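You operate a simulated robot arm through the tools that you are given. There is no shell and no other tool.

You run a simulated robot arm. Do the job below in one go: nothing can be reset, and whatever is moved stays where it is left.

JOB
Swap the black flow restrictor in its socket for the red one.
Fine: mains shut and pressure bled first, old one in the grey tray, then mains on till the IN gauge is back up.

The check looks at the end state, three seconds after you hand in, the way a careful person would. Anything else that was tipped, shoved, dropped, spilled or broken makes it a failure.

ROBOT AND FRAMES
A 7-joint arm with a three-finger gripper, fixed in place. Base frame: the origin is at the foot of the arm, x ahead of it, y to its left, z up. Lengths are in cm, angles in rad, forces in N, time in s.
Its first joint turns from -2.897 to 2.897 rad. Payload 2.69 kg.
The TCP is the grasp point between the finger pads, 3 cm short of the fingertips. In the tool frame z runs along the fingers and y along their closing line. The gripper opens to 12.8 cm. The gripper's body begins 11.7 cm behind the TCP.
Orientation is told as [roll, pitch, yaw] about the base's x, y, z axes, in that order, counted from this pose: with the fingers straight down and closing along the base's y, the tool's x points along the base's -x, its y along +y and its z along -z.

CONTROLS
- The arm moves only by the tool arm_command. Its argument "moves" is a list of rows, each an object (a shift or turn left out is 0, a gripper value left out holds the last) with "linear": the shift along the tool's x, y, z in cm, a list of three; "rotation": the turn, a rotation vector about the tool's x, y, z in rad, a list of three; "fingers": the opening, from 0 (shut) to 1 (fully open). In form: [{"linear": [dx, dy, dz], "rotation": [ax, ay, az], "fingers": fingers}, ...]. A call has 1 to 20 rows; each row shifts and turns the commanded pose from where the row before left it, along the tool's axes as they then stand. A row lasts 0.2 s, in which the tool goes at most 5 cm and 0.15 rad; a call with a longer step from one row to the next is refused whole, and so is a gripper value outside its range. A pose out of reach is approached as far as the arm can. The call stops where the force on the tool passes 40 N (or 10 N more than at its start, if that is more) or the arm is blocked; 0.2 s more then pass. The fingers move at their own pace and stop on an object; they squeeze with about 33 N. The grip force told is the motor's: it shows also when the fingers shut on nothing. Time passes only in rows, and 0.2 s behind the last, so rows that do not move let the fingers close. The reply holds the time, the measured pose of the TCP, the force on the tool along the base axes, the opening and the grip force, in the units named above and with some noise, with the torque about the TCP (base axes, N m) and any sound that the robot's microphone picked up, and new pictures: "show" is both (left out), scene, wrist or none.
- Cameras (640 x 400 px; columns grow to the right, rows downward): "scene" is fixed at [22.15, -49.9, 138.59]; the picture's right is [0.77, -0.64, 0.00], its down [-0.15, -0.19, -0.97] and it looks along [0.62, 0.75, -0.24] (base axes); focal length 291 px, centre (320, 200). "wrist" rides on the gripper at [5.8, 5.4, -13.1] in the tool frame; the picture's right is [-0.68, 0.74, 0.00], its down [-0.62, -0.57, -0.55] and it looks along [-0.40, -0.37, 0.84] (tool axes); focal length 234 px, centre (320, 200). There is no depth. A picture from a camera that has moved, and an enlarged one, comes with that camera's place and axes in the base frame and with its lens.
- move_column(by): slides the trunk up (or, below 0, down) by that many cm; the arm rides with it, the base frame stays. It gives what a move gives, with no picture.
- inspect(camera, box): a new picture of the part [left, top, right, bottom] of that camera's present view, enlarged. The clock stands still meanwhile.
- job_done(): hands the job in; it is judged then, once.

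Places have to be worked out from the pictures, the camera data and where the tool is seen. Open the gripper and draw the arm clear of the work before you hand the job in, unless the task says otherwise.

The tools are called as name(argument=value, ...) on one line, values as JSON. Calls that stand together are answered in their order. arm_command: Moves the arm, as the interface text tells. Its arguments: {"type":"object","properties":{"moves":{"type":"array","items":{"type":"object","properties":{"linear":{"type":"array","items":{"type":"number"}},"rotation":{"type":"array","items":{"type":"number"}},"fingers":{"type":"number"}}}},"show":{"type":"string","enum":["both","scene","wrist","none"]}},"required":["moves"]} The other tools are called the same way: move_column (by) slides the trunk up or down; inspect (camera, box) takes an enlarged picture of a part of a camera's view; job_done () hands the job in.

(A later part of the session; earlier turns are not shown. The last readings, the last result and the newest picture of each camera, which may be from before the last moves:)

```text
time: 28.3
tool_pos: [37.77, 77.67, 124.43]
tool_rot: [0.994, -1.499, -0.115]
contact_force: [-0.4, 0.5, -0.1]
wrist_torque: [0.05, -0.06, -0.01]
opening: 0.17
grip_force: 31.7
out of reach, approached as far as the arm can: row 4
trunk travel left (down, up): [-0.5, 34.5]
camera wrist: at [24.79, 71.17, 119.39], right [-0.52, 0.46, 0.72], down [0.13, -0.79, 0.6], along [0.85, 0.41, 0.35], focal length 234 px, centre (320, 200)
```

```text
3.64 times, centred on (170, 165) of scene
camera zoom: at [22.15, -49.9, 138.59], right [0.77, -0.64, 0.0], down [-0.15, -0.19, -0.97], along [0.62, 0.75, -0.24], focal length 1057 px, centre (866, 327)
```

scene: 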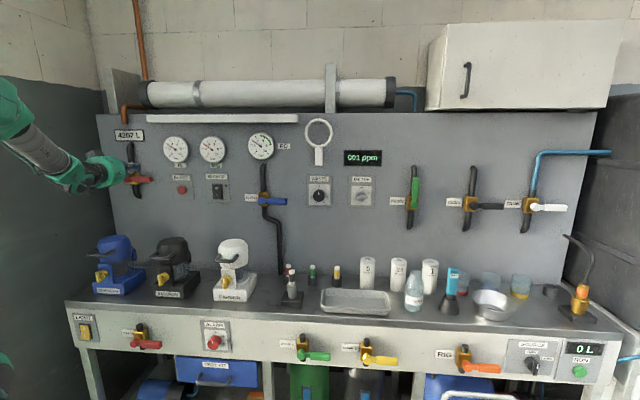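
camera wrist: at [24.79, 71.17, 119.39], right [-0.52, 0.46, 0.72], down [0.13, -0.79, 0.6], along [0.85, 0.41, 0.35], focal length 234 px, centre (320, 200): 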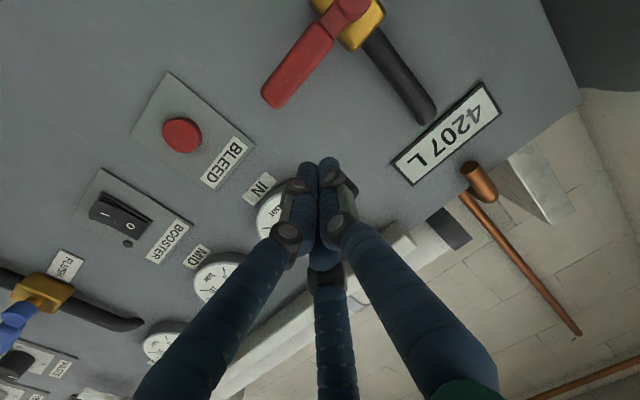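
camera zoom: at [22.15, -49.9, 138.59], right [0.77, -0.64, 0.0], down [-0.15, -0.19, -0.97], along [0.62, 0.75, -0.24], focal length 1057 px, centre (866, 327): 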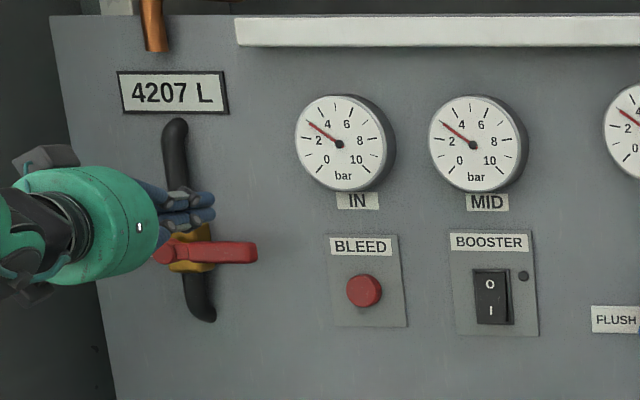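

The mains lever is horizontal. Now I move the closed fingertips in front of the BLEED button at e≈-18.5, z≈113.

arm_command(moves=[{"linear": [2.65, -2.75, 0.7]}, {"linear": [2.65, -2.75, 0.7]}, {"linear": [2.65, -2.75, 0.7]}, {"linear": [2.65, -2.75, 0.7]}, {}])

inspect(camera="scene", box=[130, 110, 250, 220])

```text
time: 29.5
tool_pos: [47.44, 72.96, 112.97]
tool_rot: [1.006, -1.5, -0.126]
contact_force: [0.4, 0.0, -0.6]
wrist_torque: [0.03, -0.01, -0.01]
opening: 0.18
grip_force: 31.3
trunk travel left (down, up): [-0.5, 34.5]
camera wrist: at [34.48, 66.43, 108.09], right [-0.52, 0.46, 0.72], down [0.13, -0.79, 0.6], along [0.84, 0.41, 0.35], focal length 234 px, centre (320, 200)
```

scene: 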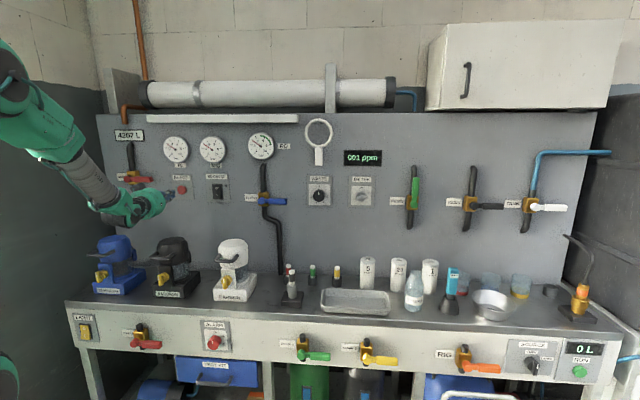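
wrist: 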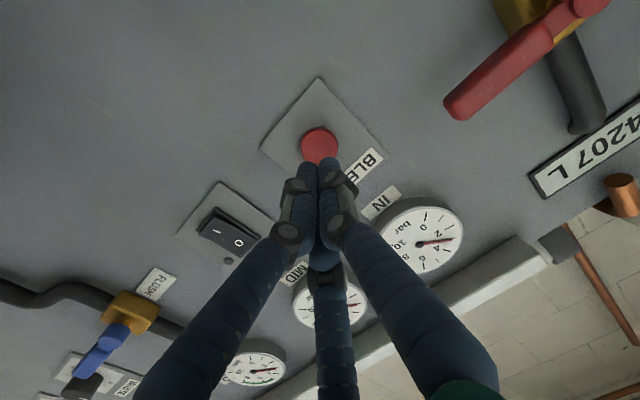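

```text
3.64 times, centred on (190, 165) of scene
camera zoom: at [22.15, -49.9, 138.59], right [0.77, -0.64, 0.0], down [-0.15, -0.19, -0.97], along [0.62, 0.75, -0.24], focal length 1057 px, centre (793, 327)
```

zoom: 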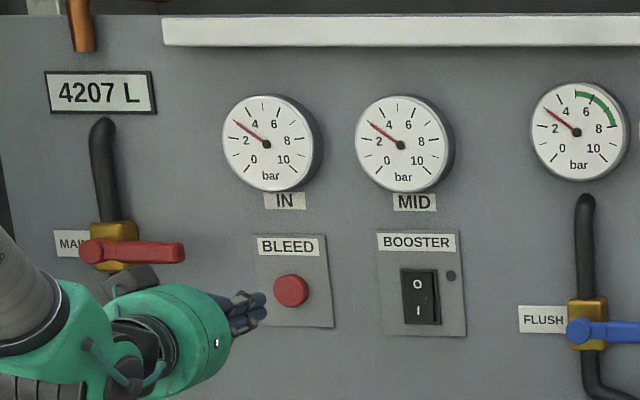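

The tips are aligned with the button, about 6 cm short. I advance slowly until contact.

arm_command(moves=[{"linear": [0, 0, 2.5]}, {"linear": [0, 0, 2.0]}, {"linear": [0, 0, 0.5]}, {"linear": [0, 0, 0.4]}, {"linear": [0, 0, 0.3]}, {}])

inspect(camera="scene", box=[130, 110, 250, 220])

```text
time: 30.9
tool_pos: [50.97, 77.5, 112.87]
tool_rot: [1.013, -1.499, -0.131]
contact_force: [0.0, -0.1, -1.4]
wrist_torque: [-0.01, 0.02, -0.03]
opening: 0.21
grip_force: 31.1
trunk travel left (down, up): [-0.5, 34.5]
camera wrist: at [37.88, 70.86, 107.95], right [-0.52, 0.46, 0.72], down [0.13, -0.79, 0.6], along [0.84, 0.41, 0.35], focal length 234 px, centre (320, 200)
```

scene: 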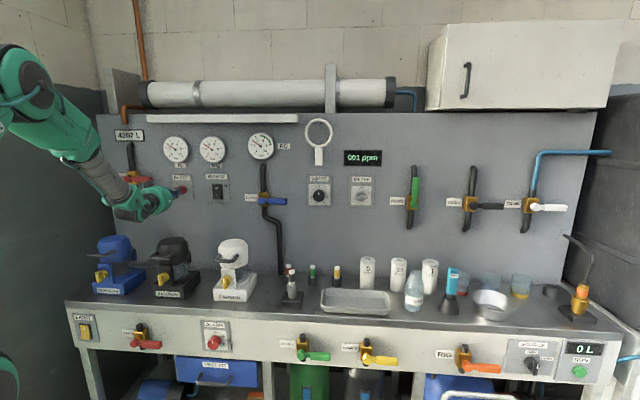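
wrist: 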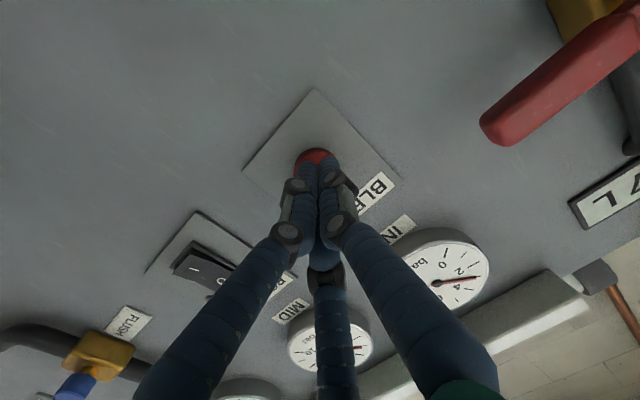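

```text
3.64 times, centred on (190, 165) of scene
camera zoom: at [22.15, -49.9, 138.59], right [0.77, -0.64, 0.0], down [-0.15, -0.19, -0.97], along [0.62, 0.75, -0.24], focal length 1057 px, centre (793, 327)
```

zoom: 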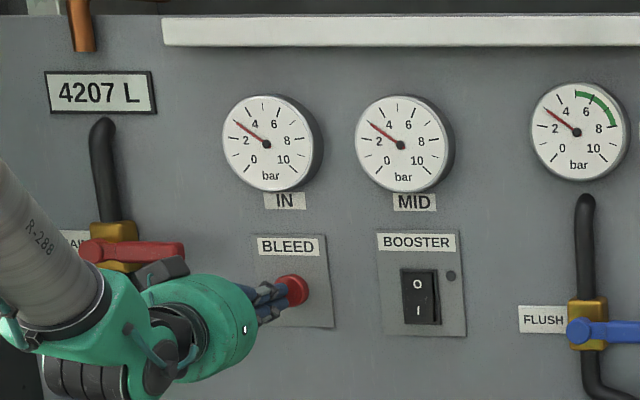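

No contact yet (tip at n≈93.8). I keep advancing in small steps.

arm_command(moves=[{"linear": [0, 0, 0.3]}, {"linear": [0, 0, 0.3]}, {"linear": [0, 0, 0.3]}, {"linear": [0, 0, 0.2]}, {}])

inspect(camera="scene", box=[130, 110, 250, 220])

```text
time: 32.1
tool_pos: [51.47, 78.32, 112.77]
tool_rot: [1.003, -1.5, -0.123]
contact_force: [-0.4, -0.2, -1.0]
wrist_torque: [0.01, -0.04, -0.03]
opening: 0.22
grip_force: 31.5
trunk travel left (down, up): [-0.5, 34.5]
camera wrist: at [38.47, 71.74, 107.87], right [-0.52, 0.46, 0.72], down [0.13, -0.79, 0.6], along [0.84, 0.41, 0.35], focal length 234 px, centre (320, 200)
```

scene: 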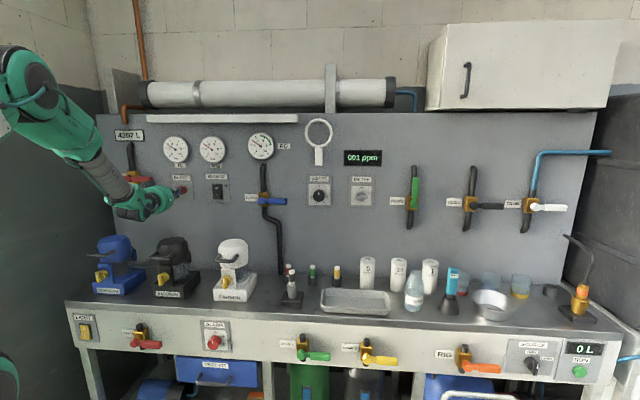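
wrist: 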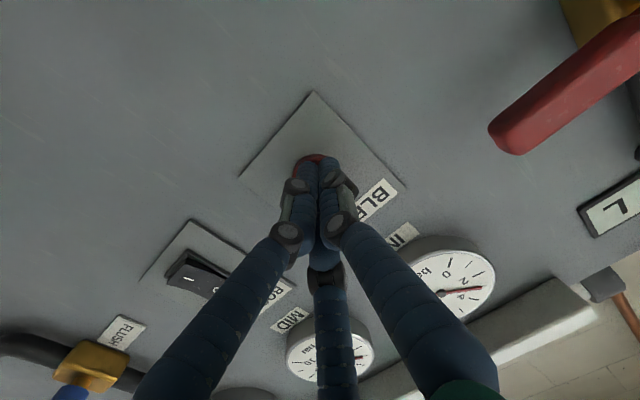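

```text
3.64 times, centred on (190, 165) of scene
camera zoom: at [22.15, -49.9, 138.59], right [0.77, -0.64, 0.0], down [-0.15, -0.19, -0.97], along [0.62, 0.75, -0.24], focal length 1057 px, centre (793, 327)
```

zoom: 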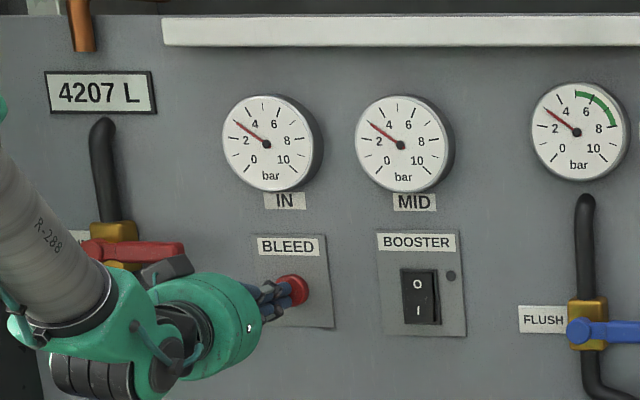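

Still no contact at tip n≈94.8. I continue in small steps.

arm_command(moves=[{"linear": [0, 0, 0.3]}, {"linear": [0, 0, 0.3]}, {"linear": [0, 0, 0.3]}, {"linear": [0, 0, 0.2]}, {}])

inspect(camera="scene", box=[130, 110, 250, 220])

```text
time: 33.3
tool_pos: [52.03, 79.0, 112.79]
tool_rot: [1.015, -1.5, -0.131]
contact_force: [-10.0, -17.7, -0.2]
wrist_torque: [0.14, -0.11, -0.33]
opening: 0.22
grip_force: 31.9
trunk travel left (down, up): [-0.5, 34.5]
heard: click
camera wrist: at [39.08, 72.41, 107.86], right [-0.52, 0.46, 0.72], down [0.13, -0.79, 0.6], along [0.84, 0.41, 0.35], focal length 234 px, centre (320, 200)
```

scene: 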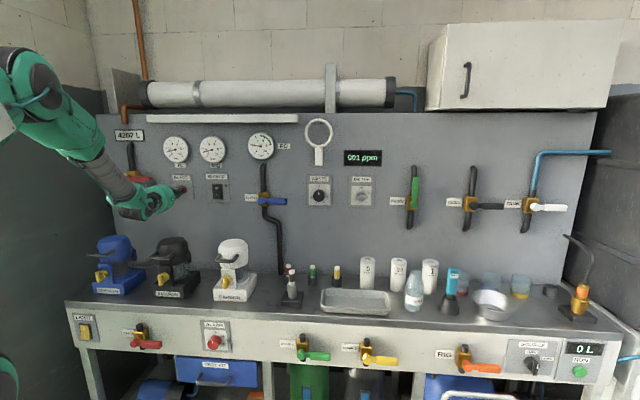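
wrist: 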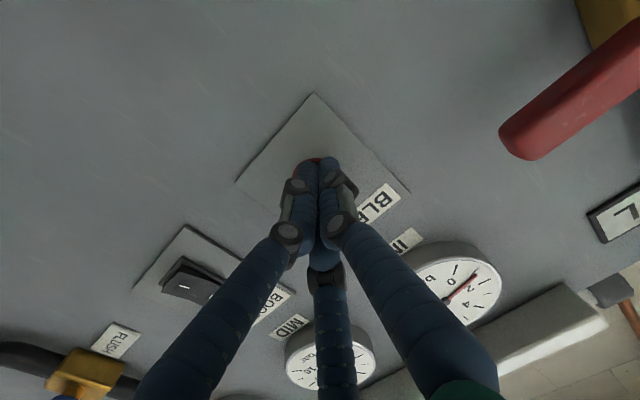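

```text
3.64 times, centred on (190, 165) of scene
camera zoom: at [22.15, -49.9, 138.59], right [0.77, -0.64, 0.0], down [-0.15, -0.19, -0.97], along [0.62, 0.75, -0.24], focal length 1057 px, centre (793, 327)
```

zoom: 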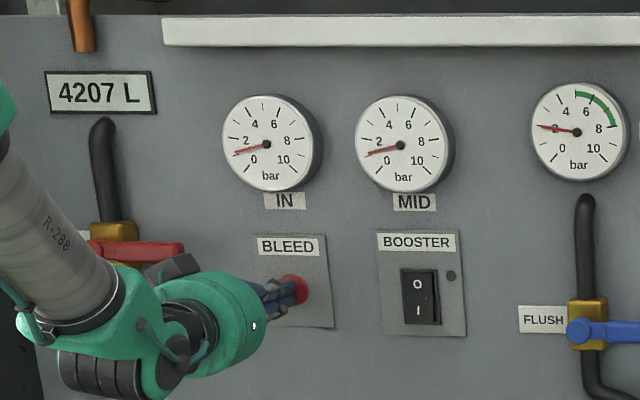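

A click was heard and the gauges are falling (IN about 1 bar, RO about 2). I hold the button for a while.

arm_command(moves=[{}, {}, {}, {}, {}, {}, {}, {}, {}, {}, {}, {}, {}, {}, {}], show="none")

inspect(camera="scene", box=[130, 110, 290, 220])

```text
time: 36.5
tool_pos: [52.05, 78.96, 112.89]
tool_rot: [1.018, -1.5, -0.134]
contact_force: [-13.9, -14.6, -2.7]
wrist_torque: [0.09, -0.02, -0.25]
opening: 0.21
grip_force: 31.5
trunk travel left (down, up): [-0.5, 34.5]
```

```text
3.64 times, centred on (210, 165) of scene
camera zoom: at [22.15, -49.9, 138.59], right [0.77, -0.64, 0.0], down [-0.15, -0.19, -0.97], along [0.62, 0.75, -0.24], focal length 1057 px, centre (720, 327)
```

zoom: 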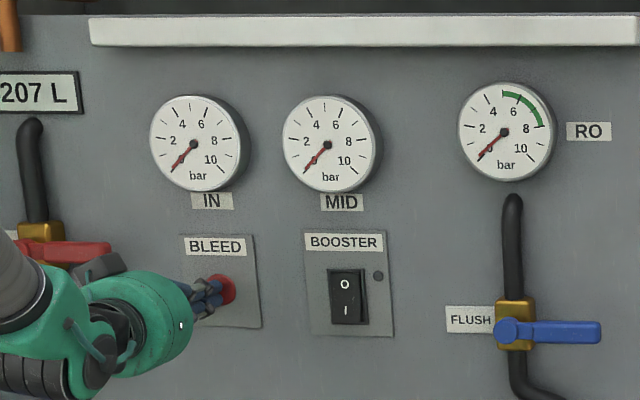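

All three gauges read 0, so the pressure is bled. I release the button and back away from the panel.

arm_command(moves=[{"linear": [0, 0, -1]}, {"linear": [0, 0, -3]}, {"linear": [0, 0, -4.5]}, {"linear": [0, 0, -4.5]}, {"linear": [0, 0, -4.5]}, {"linear": [0, 0, -4.5]}, {}])

inspect(camera="scene", box=[100, 110, 290, 220])

```text
time: 38.1
tool_pos: [37.9, 61.97, 113.61]
tool_rot: [1.02, -1.5, -0.136]
contact_force: [-0.6, -0.2, 0.4]
wrist_torque: [-0.02, 0.0, 0.01]
opening: 0.22
grip_force: 31.5
trunk travel left (down, up): [-0.5, 34.5]
camera wrist: at [24.87, 55.43, 108.7], right [-0.52, 0.46, 0.72], down [0.13, -0.79, 0.6], along [0.84, 0.41, 0.35], focal length 234 px, centre (320, 200)
```

scene: 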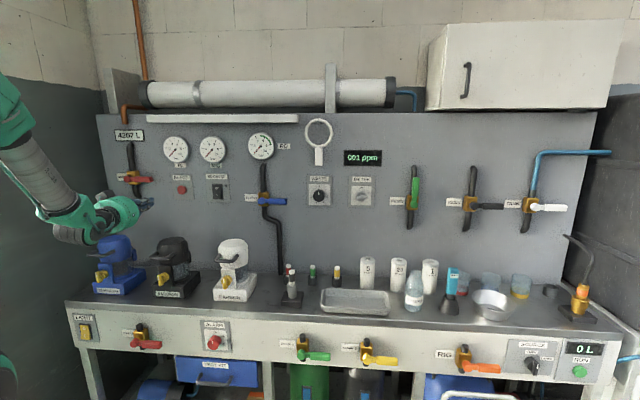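
wrist: 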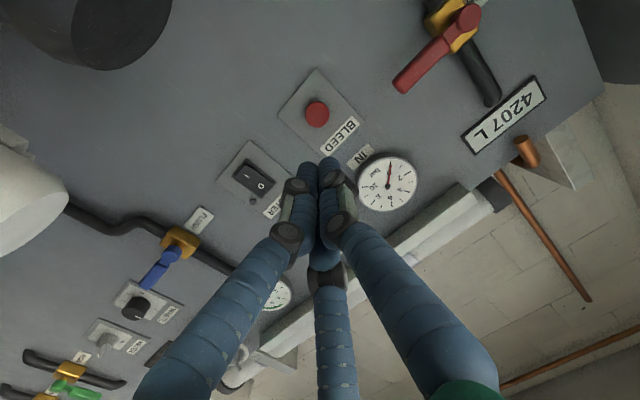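

```text
3.37 times, centred on (195, 165) of scene
camera zoom: at [22.15, -49.9, 138.59], right [0.77, -0.64, 0.0], down [-0.15, -0.19, -0.97], along [0.62, 0.75, -0.24], focal length 979 px, centre (741, 318)
```

zoom: 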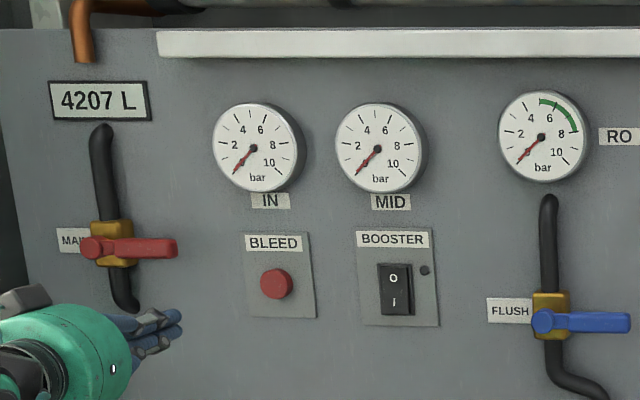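

The gauges stay at 0 with the mains shut. Now I raise the tool, tilt it back to pointing down, and open the fingers part way.

arm_command(moves=[{"linear": [-3, 0, -1]}, {"linear": [-3, 0, -1]}, {"rotation": [0, 0.15, 0]}, {"rotation": [0, 0.15, 0]}, {"rotation": [0, 0.15, 0]}, {"rotation": [0, 0.15, 0]}, {"rotation": [0, 0.15, 0]}, {"rotation": [0, 0.15, 0]}, {"rotation": [0, 0.15, 0]}, {"rotation": [0, 0.15, 0]}, {"rotation": [0, 0.15, 0]}, {"rotation": [0, 0.15, 0], "fingers": 0.4}, {"fingers": 0.4}])

```text
time: 40.9
tool_pos: [37.89, 60.11, 119.64]
tool_rot: [0.06, -0.694, 0.821]
contact_force: [0.1, 1.1, -1.1]
wrist_torque: [0.0, 0.0, -0.01]
opening: 5.14
grip_force: 0.0
out of reach, approached as far as the arm can: row 7, 9, 10, 11, 12
trunk travel left (down, up): [-0.5, 34.5]
camera wrist: at [25.53, 53.79, 126.35], right [-0.2, 0.86, 0.47], down [0.54, -0.3, 0.79], along [0.82, 0.41, -0.4], focal length 234 px, centre (320, 200)
```

scene: 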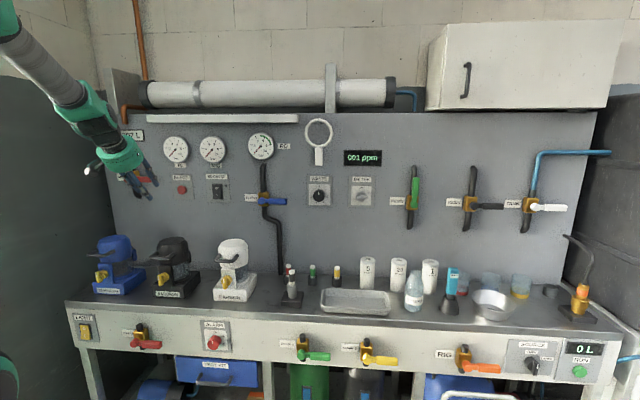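
wrist: 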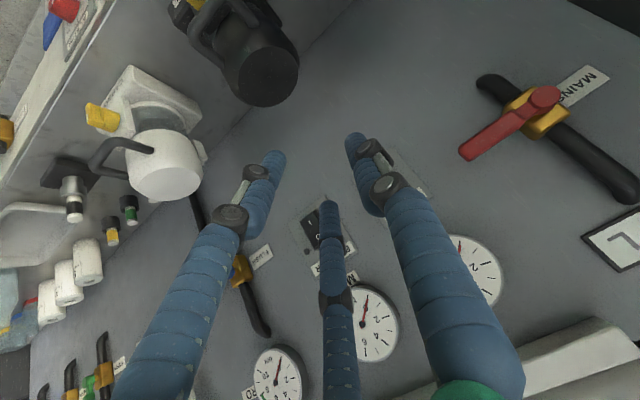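

With the trunk at the bottom the tool cannot point straight down at this height, so I raise the trunk 16 cm and finish the tilt.

move_column(by=16)

arm_command(moves=[{"rotation": [0, 0.14, 0]}, {"rotation": [0, 0.14, 0]}, {"rotation": [0, 0.14, 0]}, {"rotation": [0, 0.14, 0]}, {"rotation": [0, 0.134, 0]}, {}])

```text
time: 42.8
tool_pos: [37.88, 60.09, 135.64]
tool_rot: [0.061, -0.694, 0.823]
contact_force: [-0.3, 0.1, -0.5]
wrist_torque: [0.02, -0.01, 0.02]
opening: 5.12
grip_force: 0.1
trunk travel left (down, up): [-16.5, 18.5]
```

```text
time: 44.2
tool_pos: [37.88, 60.16, 135.7]
tool_rot: [0.058, -0.693, 0.821]
contact_force: [-0.4, 0.6, 0.9]
wrist_torque: [0.0, 0.01, -0.01]
opening: 5.12
grip_force: 0.0
out of reach, approached as far as the arm can: row 1, 2, 3, 4, 5
trunk travel left (down, up): [-16.5, 18.5]
camera wrist: at [25.54, 53.79, 142.35], right [-0.2, 0.86, 0.47], down [0.54, -0.3, 0.79], along [0.82, 0.41, -0.4], focal length 234 px, centre (320, 200)
```

scene: 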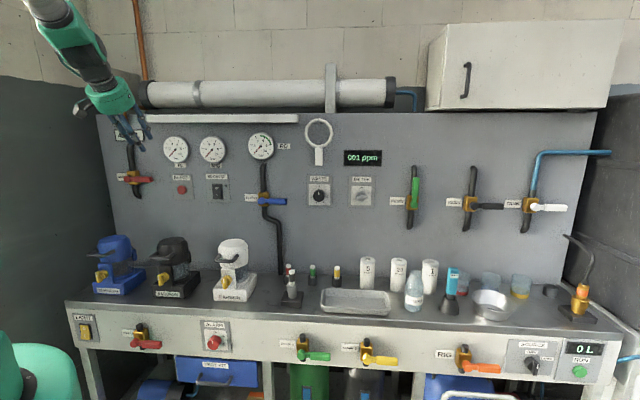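
wrist: 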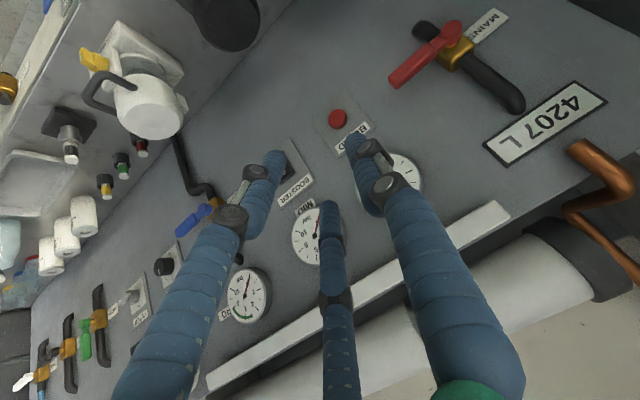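

Still limited in this joint configuration. I move right and down, keeping well above the filter housings, before finishing the tilt.

arm_command(moves=[{"linear": [1.53, -3.9, 1.38]}, {"linear": [1.53, -3.9, 1.38]}, {"linear": [1.53, -3.9, 1.38]}, {"linear": [1.53, -3.9, 1.38]}, {"linear": [1.53, -3.9, 1.38]}, {"linear": [1.53, -3.9, 1.38]}, {"linear": [1.53, -3.9, 1.38]}, {}])

inspect(camera="scene", box=[0, 0, 160, 400])

```text
time: 46.0
tool_pos: [53.33, 45.99, 122.18]
tool_rot: [0.041, -0.769, 0.805]
contact_force: [0.4, -0.4, -0.8]
wrist_torque: [-0.01, 0.04, 0.02]
opening: 5.11
grip_force: 0.0
out of reach, approached as far as the arm can: row 1, 2, 3, 5, 6
trunk travel left (down, up): [-16.5, 18.5]
camera wrist: at [40.36, 39.77, 127.75], right [-0.21, 0.85, 0.49], down [0.48, -0.35, 0.81], along [0.85, 0.4, -0.33], focal length 234 px, centre (320, 200)
```

scene: 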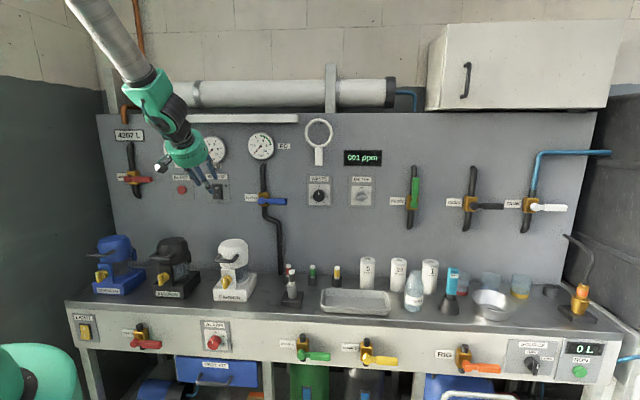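
wrist: 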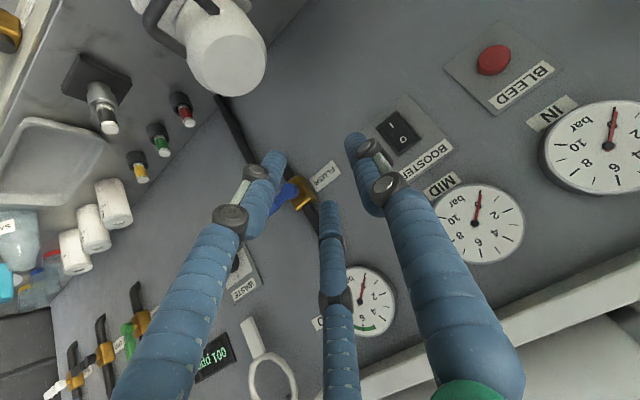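

```text
1.00 times, centred on (80, 200) of scene (not enlarged: the box is as wide or as high as the picture)
camera zoom: at [22.15, -49.9, 138.59], right [0.77, -0.64, 0.0], down [-0.15, -0.19, -0.97], along [0.62, 0.75, -0.24], focal length 291 px, centre (560, 200)
```

zoom: 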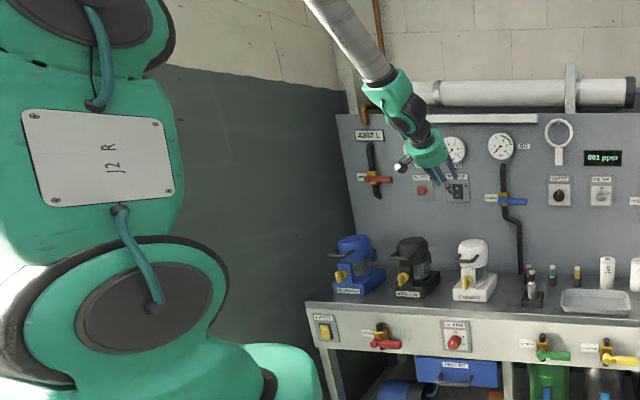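

Progress continues: the TCP is at (53,46,122) with the tool still tilted 44°. I try the remaining tilt here, in small steps.

arm_command(moves=[{"rotation": [0, 0.13, 0]}, {"rotation": [0, 0.13, 0]}, {"rotation": [0, 0.13, 0]}, {"rotation": [0, 0.13, 0]}, {"rotation": [0, 0.13, 0]}, {"rotation": [0, 0.119, 0]}, {}], show="scene")

```text
time: 47.6
tool_pos: [52.65, 47.18, 122.58]
tool_rot: [0.042, -0.087, 0.845]
contact_force: [0.5, -0.3, 0.7]
wrist_torque: [-0.04, 0.01, 0.0]
opening: 5.13
grip_force: 0.0
out of reach, approached as far as the arm can: row 1, 2
trunk travel left (down, up): [-16.5, 18.5]
```

scene: 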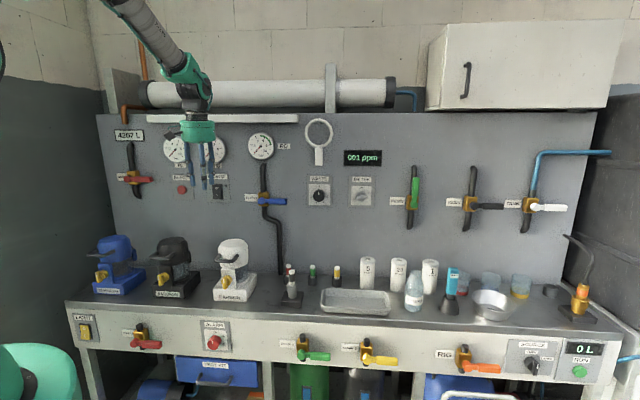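

Nearly vertical now. I correct the residual tilt, then move right to above the black restrictor's estimated place.

arm_command(moves=[{"rotation": [0.042, 0.087, 0.06]}, {"linear": [-0.6, -4.65, 0]}, {"linear": [-0.6, -4.65, 0]}, {"linear": [-0.6, -4.65, 0]}, {"linear": [-0.6, -4.65, 0]}, {"linear": [-0.6, -4.65, 0]}, {"linear": [-0.6, -4.65, 0]}, {"linear": [0, 0, 4.5]}, {"linear": [0, 0, 4.5]}, {"linear": [0, 0, 4.5]}, {}])

inspect(camera="scene", box=[240, 210, 400, 320])

```text
time: 50.0
tool_pos: [75.01, 29.8, 109.31]
tool_rot: [0.006, 0.001, 0.789]
contact_force: [0.8, -0.8, 0.4]
wrist_torque: [-0.03, 0.05, 0.02]
opening: 5.11
grip_force: 0.0
trunk travel left (down, up): [-16.5, 18.5]
camera wrist: at [66.98, 29.52, 122.51], right [-0.05, 1.0, 0.0], down [0.84, 0.04, 0.55], along [0.54, 0.03, -0.84], focal length 234 px, centre (320, 200)
```

scene: 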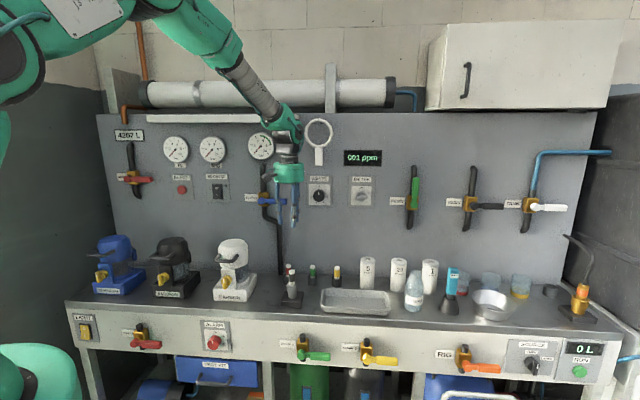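
wrist: 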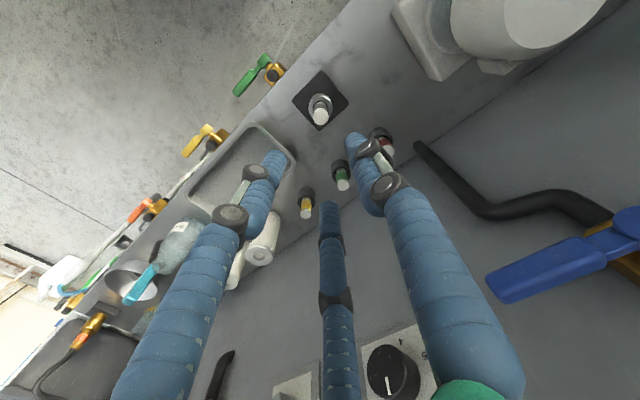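

```text
3.64 times, centred on (320, 265) of scene
camera zoom: at [22.15, -49.9, 138.59], right [0.77, -0.64, 0.0], down [-0.15, -0.19, -0.97], along [0.62, 0.75, -0.24], focal length 1057 px, centre (320, -36)
```

zoom: 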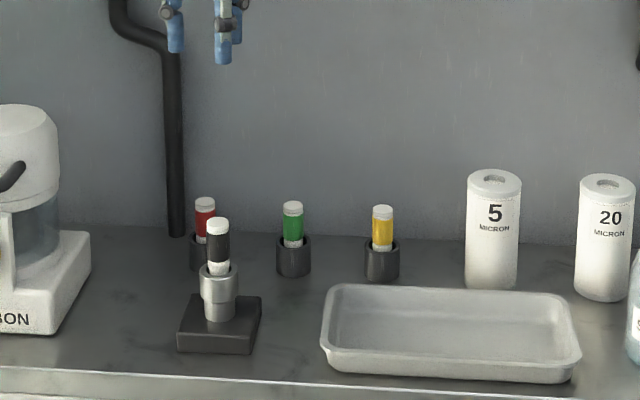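

The tool is above the socket area. I take an enlarged wrist view to pin down the black restrictor's top and the red one.

inspect(camera="wrist", box=[270, 60, 430, 160])

inspect(camera="wrist", box=[180, 110, 340, 210])

```text
4.00 times, centred on (350, 110) of wrist
camera zoom: at [66.98, 29.52, 122.51], right [-0.05, 1.0, 0.0], down [0.84, 0.04, 0.55], along [0.54, 0.03, -0.84], focal length 937 px, centre (200, 560)
```

zoom: 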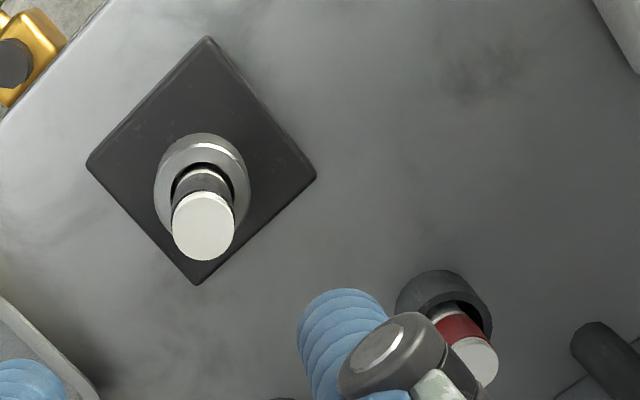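

```text
4.00 times, centred on (260, 160) of wrist
camera zoom: at [66.98, 29.52, 122.51], right [-0.05, 1.0, 0.0], down [0.84, 0.04, 0.55], along [0.54, 0.03, -0.84], focal length 937 px, centre (560, 360)
```

zoom: 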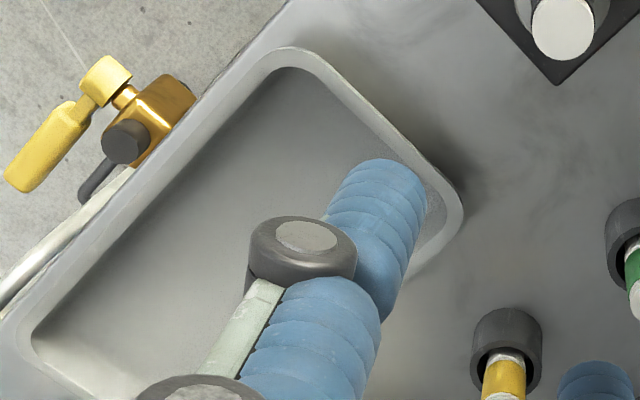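

The black restrictor's top is at about (75.2, 30.1, 88.4), so I'm nearly above it. I descend to just above its top and check.

arm_command(moves=[{"linear": [-0.33, 0.05, 4]}, {"linear": [0, 0, 4.5]}, {"linear": [0, 0, 4.5]}, {"linear": [0, 0, 3.5]}, {}])

inspect(camera="scene", box=[250, 220, 346, 292])

inspect(camera="wrist", box=[240, 80, 400, 180])

```text
time: 51.2
tool_pos: [75.2, 30.41, 92.62]
tool_rot: [0.006, 0.001, 0.789]
contact_force: [0.0, -0.2, -0.9]
wrist_torque: [-0.03, 0.01, 0.01]
opening: 5.13
grip_force: 0.0
trunk travel left (down, up): [-16.5, 18.5]
camera wrist: at [67.15, 30.08, 105.83], right [-0.05, 1.0, 0.0], down [0.84, 0.04, 0.55], along [0.55, 0.03, -0.84], focal length 234 px, centre (320, 200)
```

scene: 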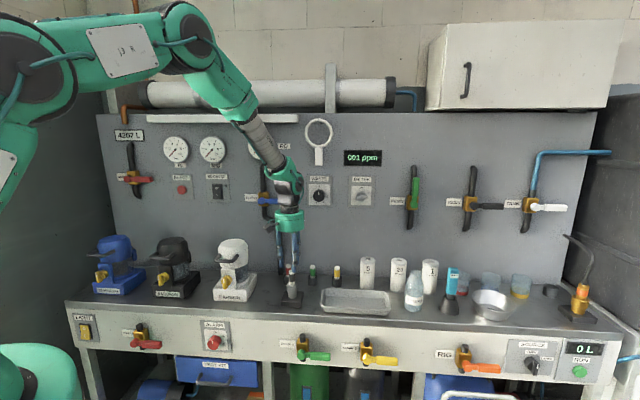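
wrist: 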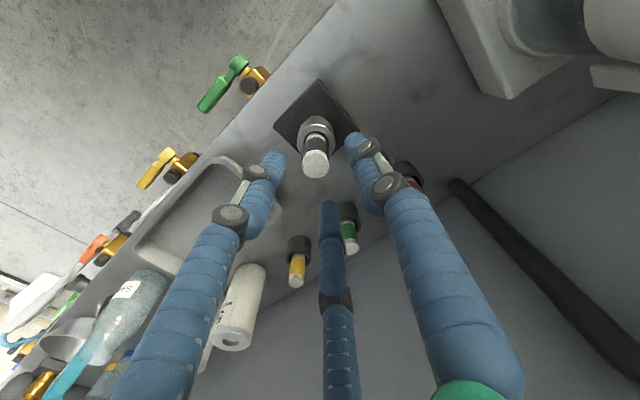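

```text
5.56 times, centred on (298, 256) of scene
camera zoom: at [22.15, -49.9, 138.59], right [0.77, -0.64, 0.0], down [-0.15, -0.19, -0.97], along [0.62, 0.75, -0.24], focal length 1615 px, centre (442, -111)
```

zoom: 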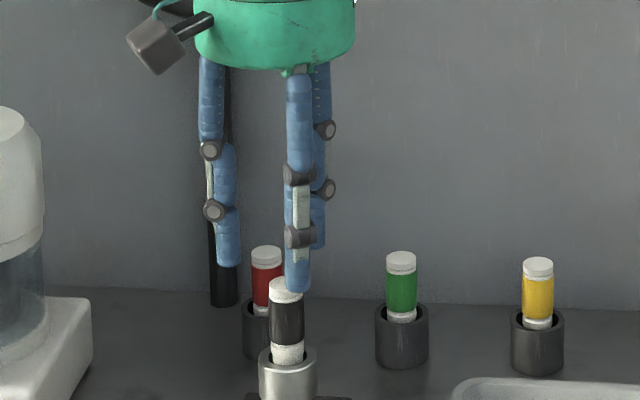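

```text
4.00 times, centred on (320, 130) of wrist
camera zoom: at [67.15, 30.08, 105.83], right [-0.05, 1.0, 0.0], down [0.84, 0.04, 0.55], along [0.55, 0.03, -0.84], focal length 937 px, centre (320, 480)
```

zoom: 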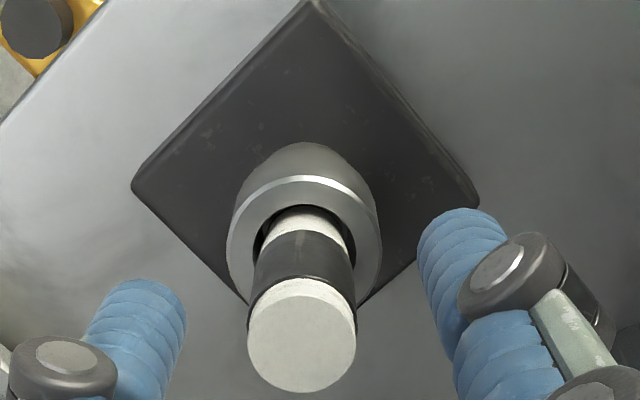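

The restrictor axis is at about (75.15, 30.07), with the socket rim near z≈82.5. I correct by a few millimetres, descend to TCP z≈86.6 (tips just above the rim), and look again before closing.

arm_command(moves=[{"linear": [0.25, -0.2, 2]}, {"linear": [0, 0, 2]}, {"linear": [0, 0, 2]}, {}])

inspect(camera="scene", box=[250, 220, 346, 292])

inspect(camera="wrist", box=[240, 100, 400, 200])

```text
time: 52.2
tool_pos: [74.79, 30.3, 86.29]
tool_rot: [0.005, 0.0, 0.79]
contact_force: [-0.3, -0.7, 0.2]
wrist_torque: [-0.03, 0.02, -0.02]
opening: 5.12
grip_force: 0.1
trunk travel left (down, up): [-16.5, 18.5]
camera wrist: at [66.9, 29.97, 99.57], right [-0.05, 1.0, 0.0], down [0.84, 0.04, 0.55], along [0.55, 0.03, -0.84], focal length 234 px, centre (320, 200)
```

scene: 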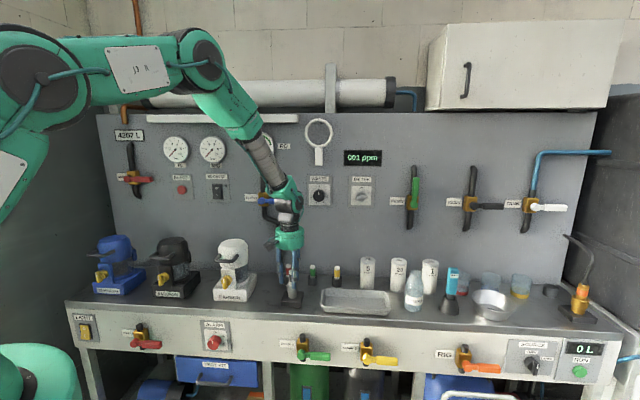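
wrist: 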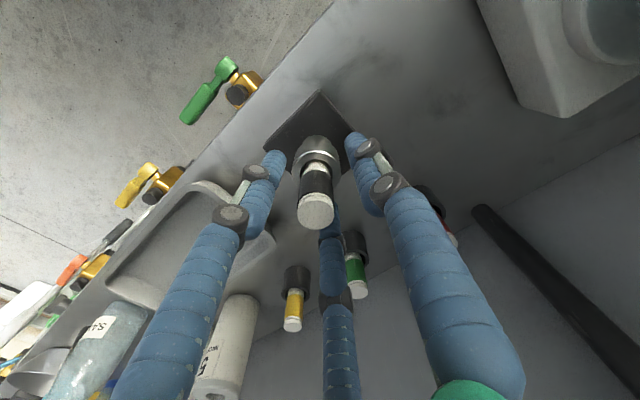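

```text
5.56 times, centred on (298, 256) of scene
camera zoom: at [22.15, -49.9, 138.59], right [0.77, -0.64, 0.0], down [-0.15, -0.19, -0.97], along [0.62, 0.75, -0.24], focal length 1615 px, centre (442, -111)
```

zoom: 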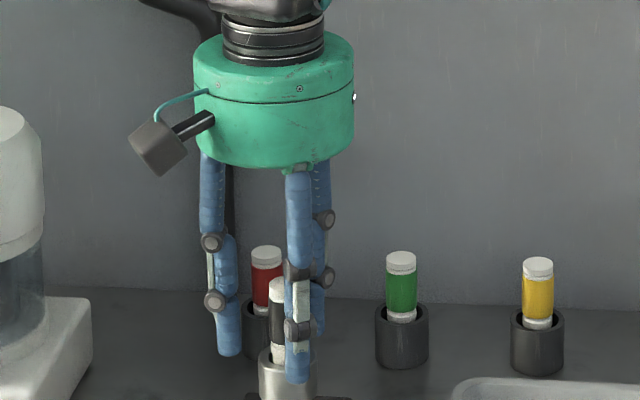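

```text
4.00 times, centred on (320, 150) of wrist
camera zoom: at [66.9, 29.97, 99.57], right [-0.05, 1.0, 0.0], down [0.84, 0.04, 0.55], along [0.55, 0.03, -0.84], focal length 937 px, centre (320, 400)
```

zoom: 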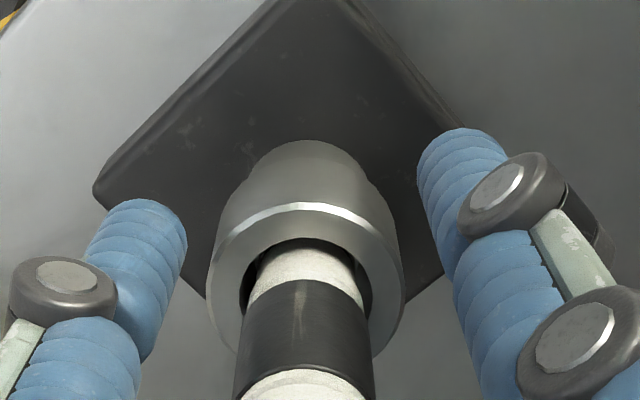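

Tips straddle the restrictor just above the rim, offset by about 0.3 cm. I shift slightly to centre and close the fingers.

arm_command(moves=[{"linear": [0, -0.25, 0]}, {"fingers": 0.25}, {"fingers": 0.1}, {"fingers": 0}, {"fingers": 0}, {"fingers": 0}])

inspect(camera="wrist", box=[240, 100, 400, 250])

```text
time: 53.6
tool_pos: [75.17, 30.1, 86.41]
tool_rot: [0.006, -0.001, 0.79]
contact_force: [0.6, 0.7, 2.0]
wrist_torque: [0.01, 0.01, -0.01]
opening: 2.1
grip_force: 33.0
trunk travel left (down, up): [-16.5, 18.5]
camera wrist: at [67.08, 29.74, 99.64], right [-0.05, 1.0, 0.0], down [0.84, 0.04, 0.55], along [0.55, 0.03, -0.84], focal length 234 px, centre (320, 200)
```

scene: 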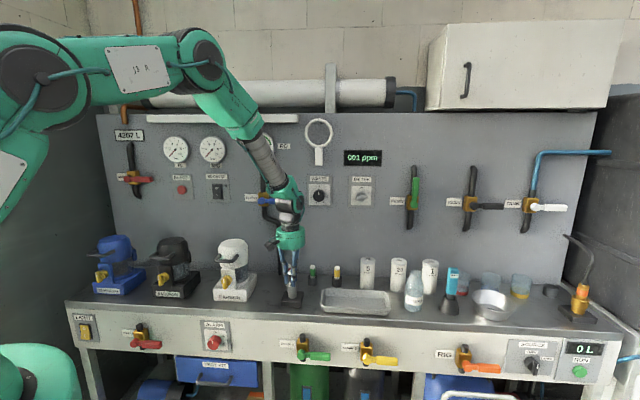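
wrist: 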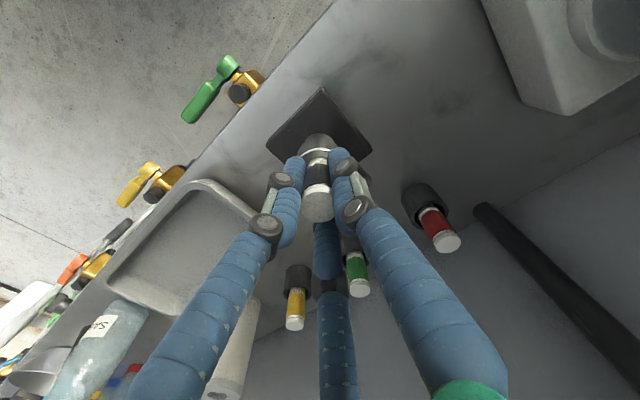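

```text
2.67 times, centred on (320, 175) of wrist
camera zoom: at [67.08, 29.74, 99.64], right [-0.05, 1.0, 0.0], down [0.84, 0.04, 0.55], along [0.55, 0.03, -0.84], focal length 624 px, centre (320, 267)
```

zoom: 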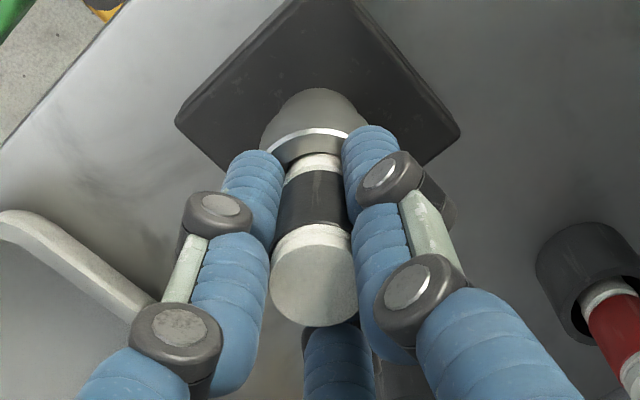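

Gripped (opening 2.1 cm, 33 N) at TCP (75.17, 30.10, 86.4), which fixes the socket axis. I pull straight up in small steps and watch the force.

arm_command(moves=[{"linear": [0, 0, -0.3], "fingers": 0}, {"linear": [0, 0, -0.3]}, {"linear": [0, 0, -0.4]}, {"linear": [0, 0, -0.5]}, {}])

inspect(camera="wrist", box=[240, 100, 400, 250])

```text
time: 54.8
tool_pos: [75.1, 30.11, 88.09]
tool_rot: [0.005, 0.001, 0.789]
contact_force: [-0.2, 0.0, -0.6]
wrist_torque: [-0.01, 0.01, 0.01]
opening: 2.08
grip_force: 33.3
trunk travel left (down, up): [-16.5, 18.5]
camera wrist: at [67.11, 29.73, 101.21], right [-0.05, 1.0, 0.0], down [0.84, 0.04, 0.55], along [0.55, 0.03, -0.84], focal length 234 px, centre (320, 200)
```

scene: 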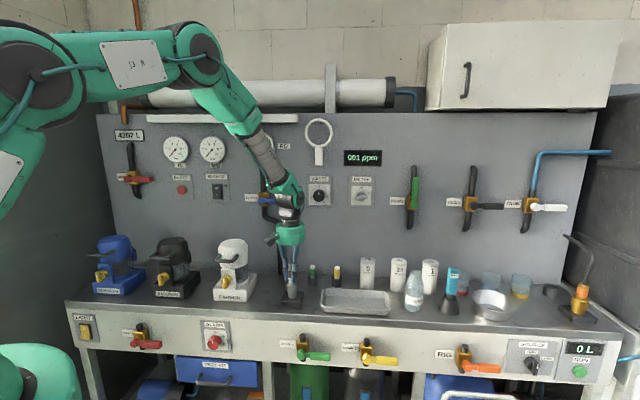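
wrist: 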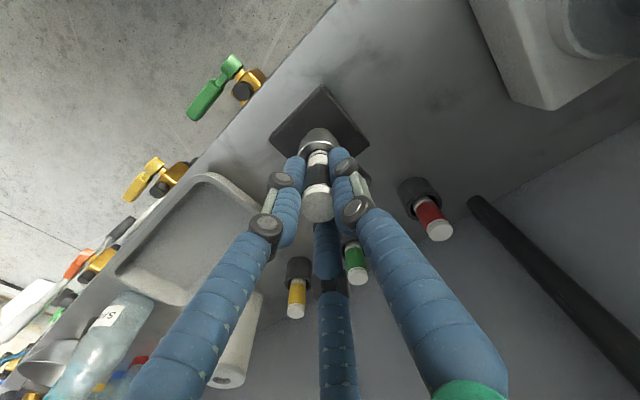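

```text
2.67 times, centred on (320, 175) of wrist
camera zoom: at [67.11, 29.73, 101.21], right [-0.05, 1.0, 0.0], down [0.84, 0.04, 0.55], along [0.55, 0.03, -0.84], focal length 624 px, centre (320, 267)
```

zoom: 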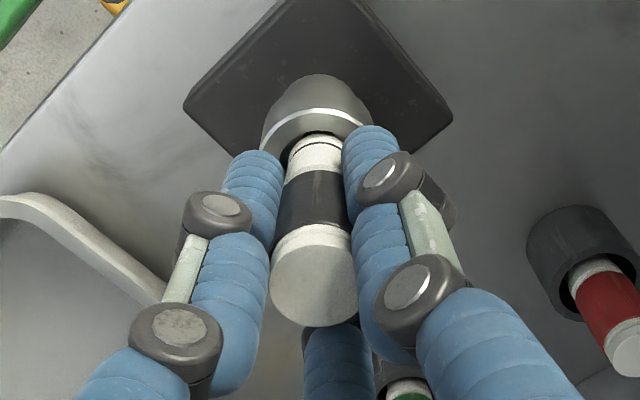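

It slides out freely. I raise it well clear and look at its lower end.

arm_command(moves=[{"linear": [0, 0, -1.5]}, {"linear": [0, 0, -2]}, {"linear": [0, 0, -2.5]}, {"linear": [0, 0, -3]}, {"linear": [0, 0, -3]}, {}])

inspect(camera="scene", box=[250, 220, 410, 320])

inspect(camera="wrist", box=[240, 80, 400, 230])

```text
time: 56.2
tool_pos: [74.96, 30.11, 100.22]
tool_rot: [0.006, 0.0, 0.789]
contact_force: [-0.1, -0.5, -0.8]
wrist_torque: [-0.01, -0.02, -0.02]
opening: 2.09
grip_force: 32.9
trunk travel left (down, up): [-16.5, 18.5]
camera wrist: at [66.9, 29.76, 113.37], right [-0.05, 1.0, 0.0], down [0.84, 0.04, 0.55], along [0.55, 0.03, -0.84], focal length 234 px, centre (320, 200)
```

scene: 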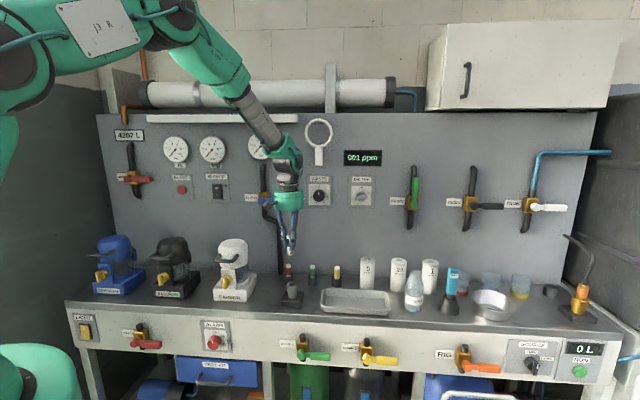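
wrist: 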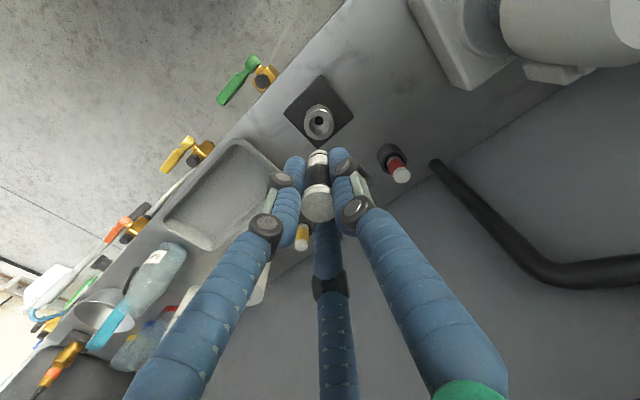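

```text
4.00 times, centred on (330, 270) of scene
camera zoom: at [22.15, -49.9, 138.59], right [0.77, -0.64, 0.0], down [-0.15, -0.19, -0.97], along [0.62, 0.75, -0.24], focal length 1163 px, centre (280, -80)
```

zoom: 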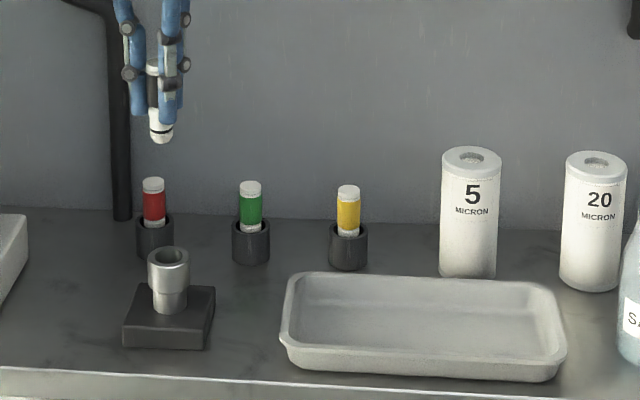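

```text
2.67 times, centred on (320, 155) of wrist
camera zoom: at [66.9, 29.76, 113.37], right [-0.05, 1.0, 0.0], down [0.84, 0.04, 0.55], along [0.55, 0.03, -0.84], focal length 624 px, centre (320, 320)
```

zoom: 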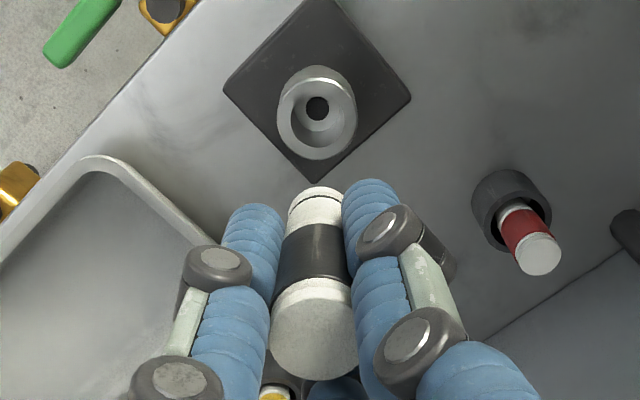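

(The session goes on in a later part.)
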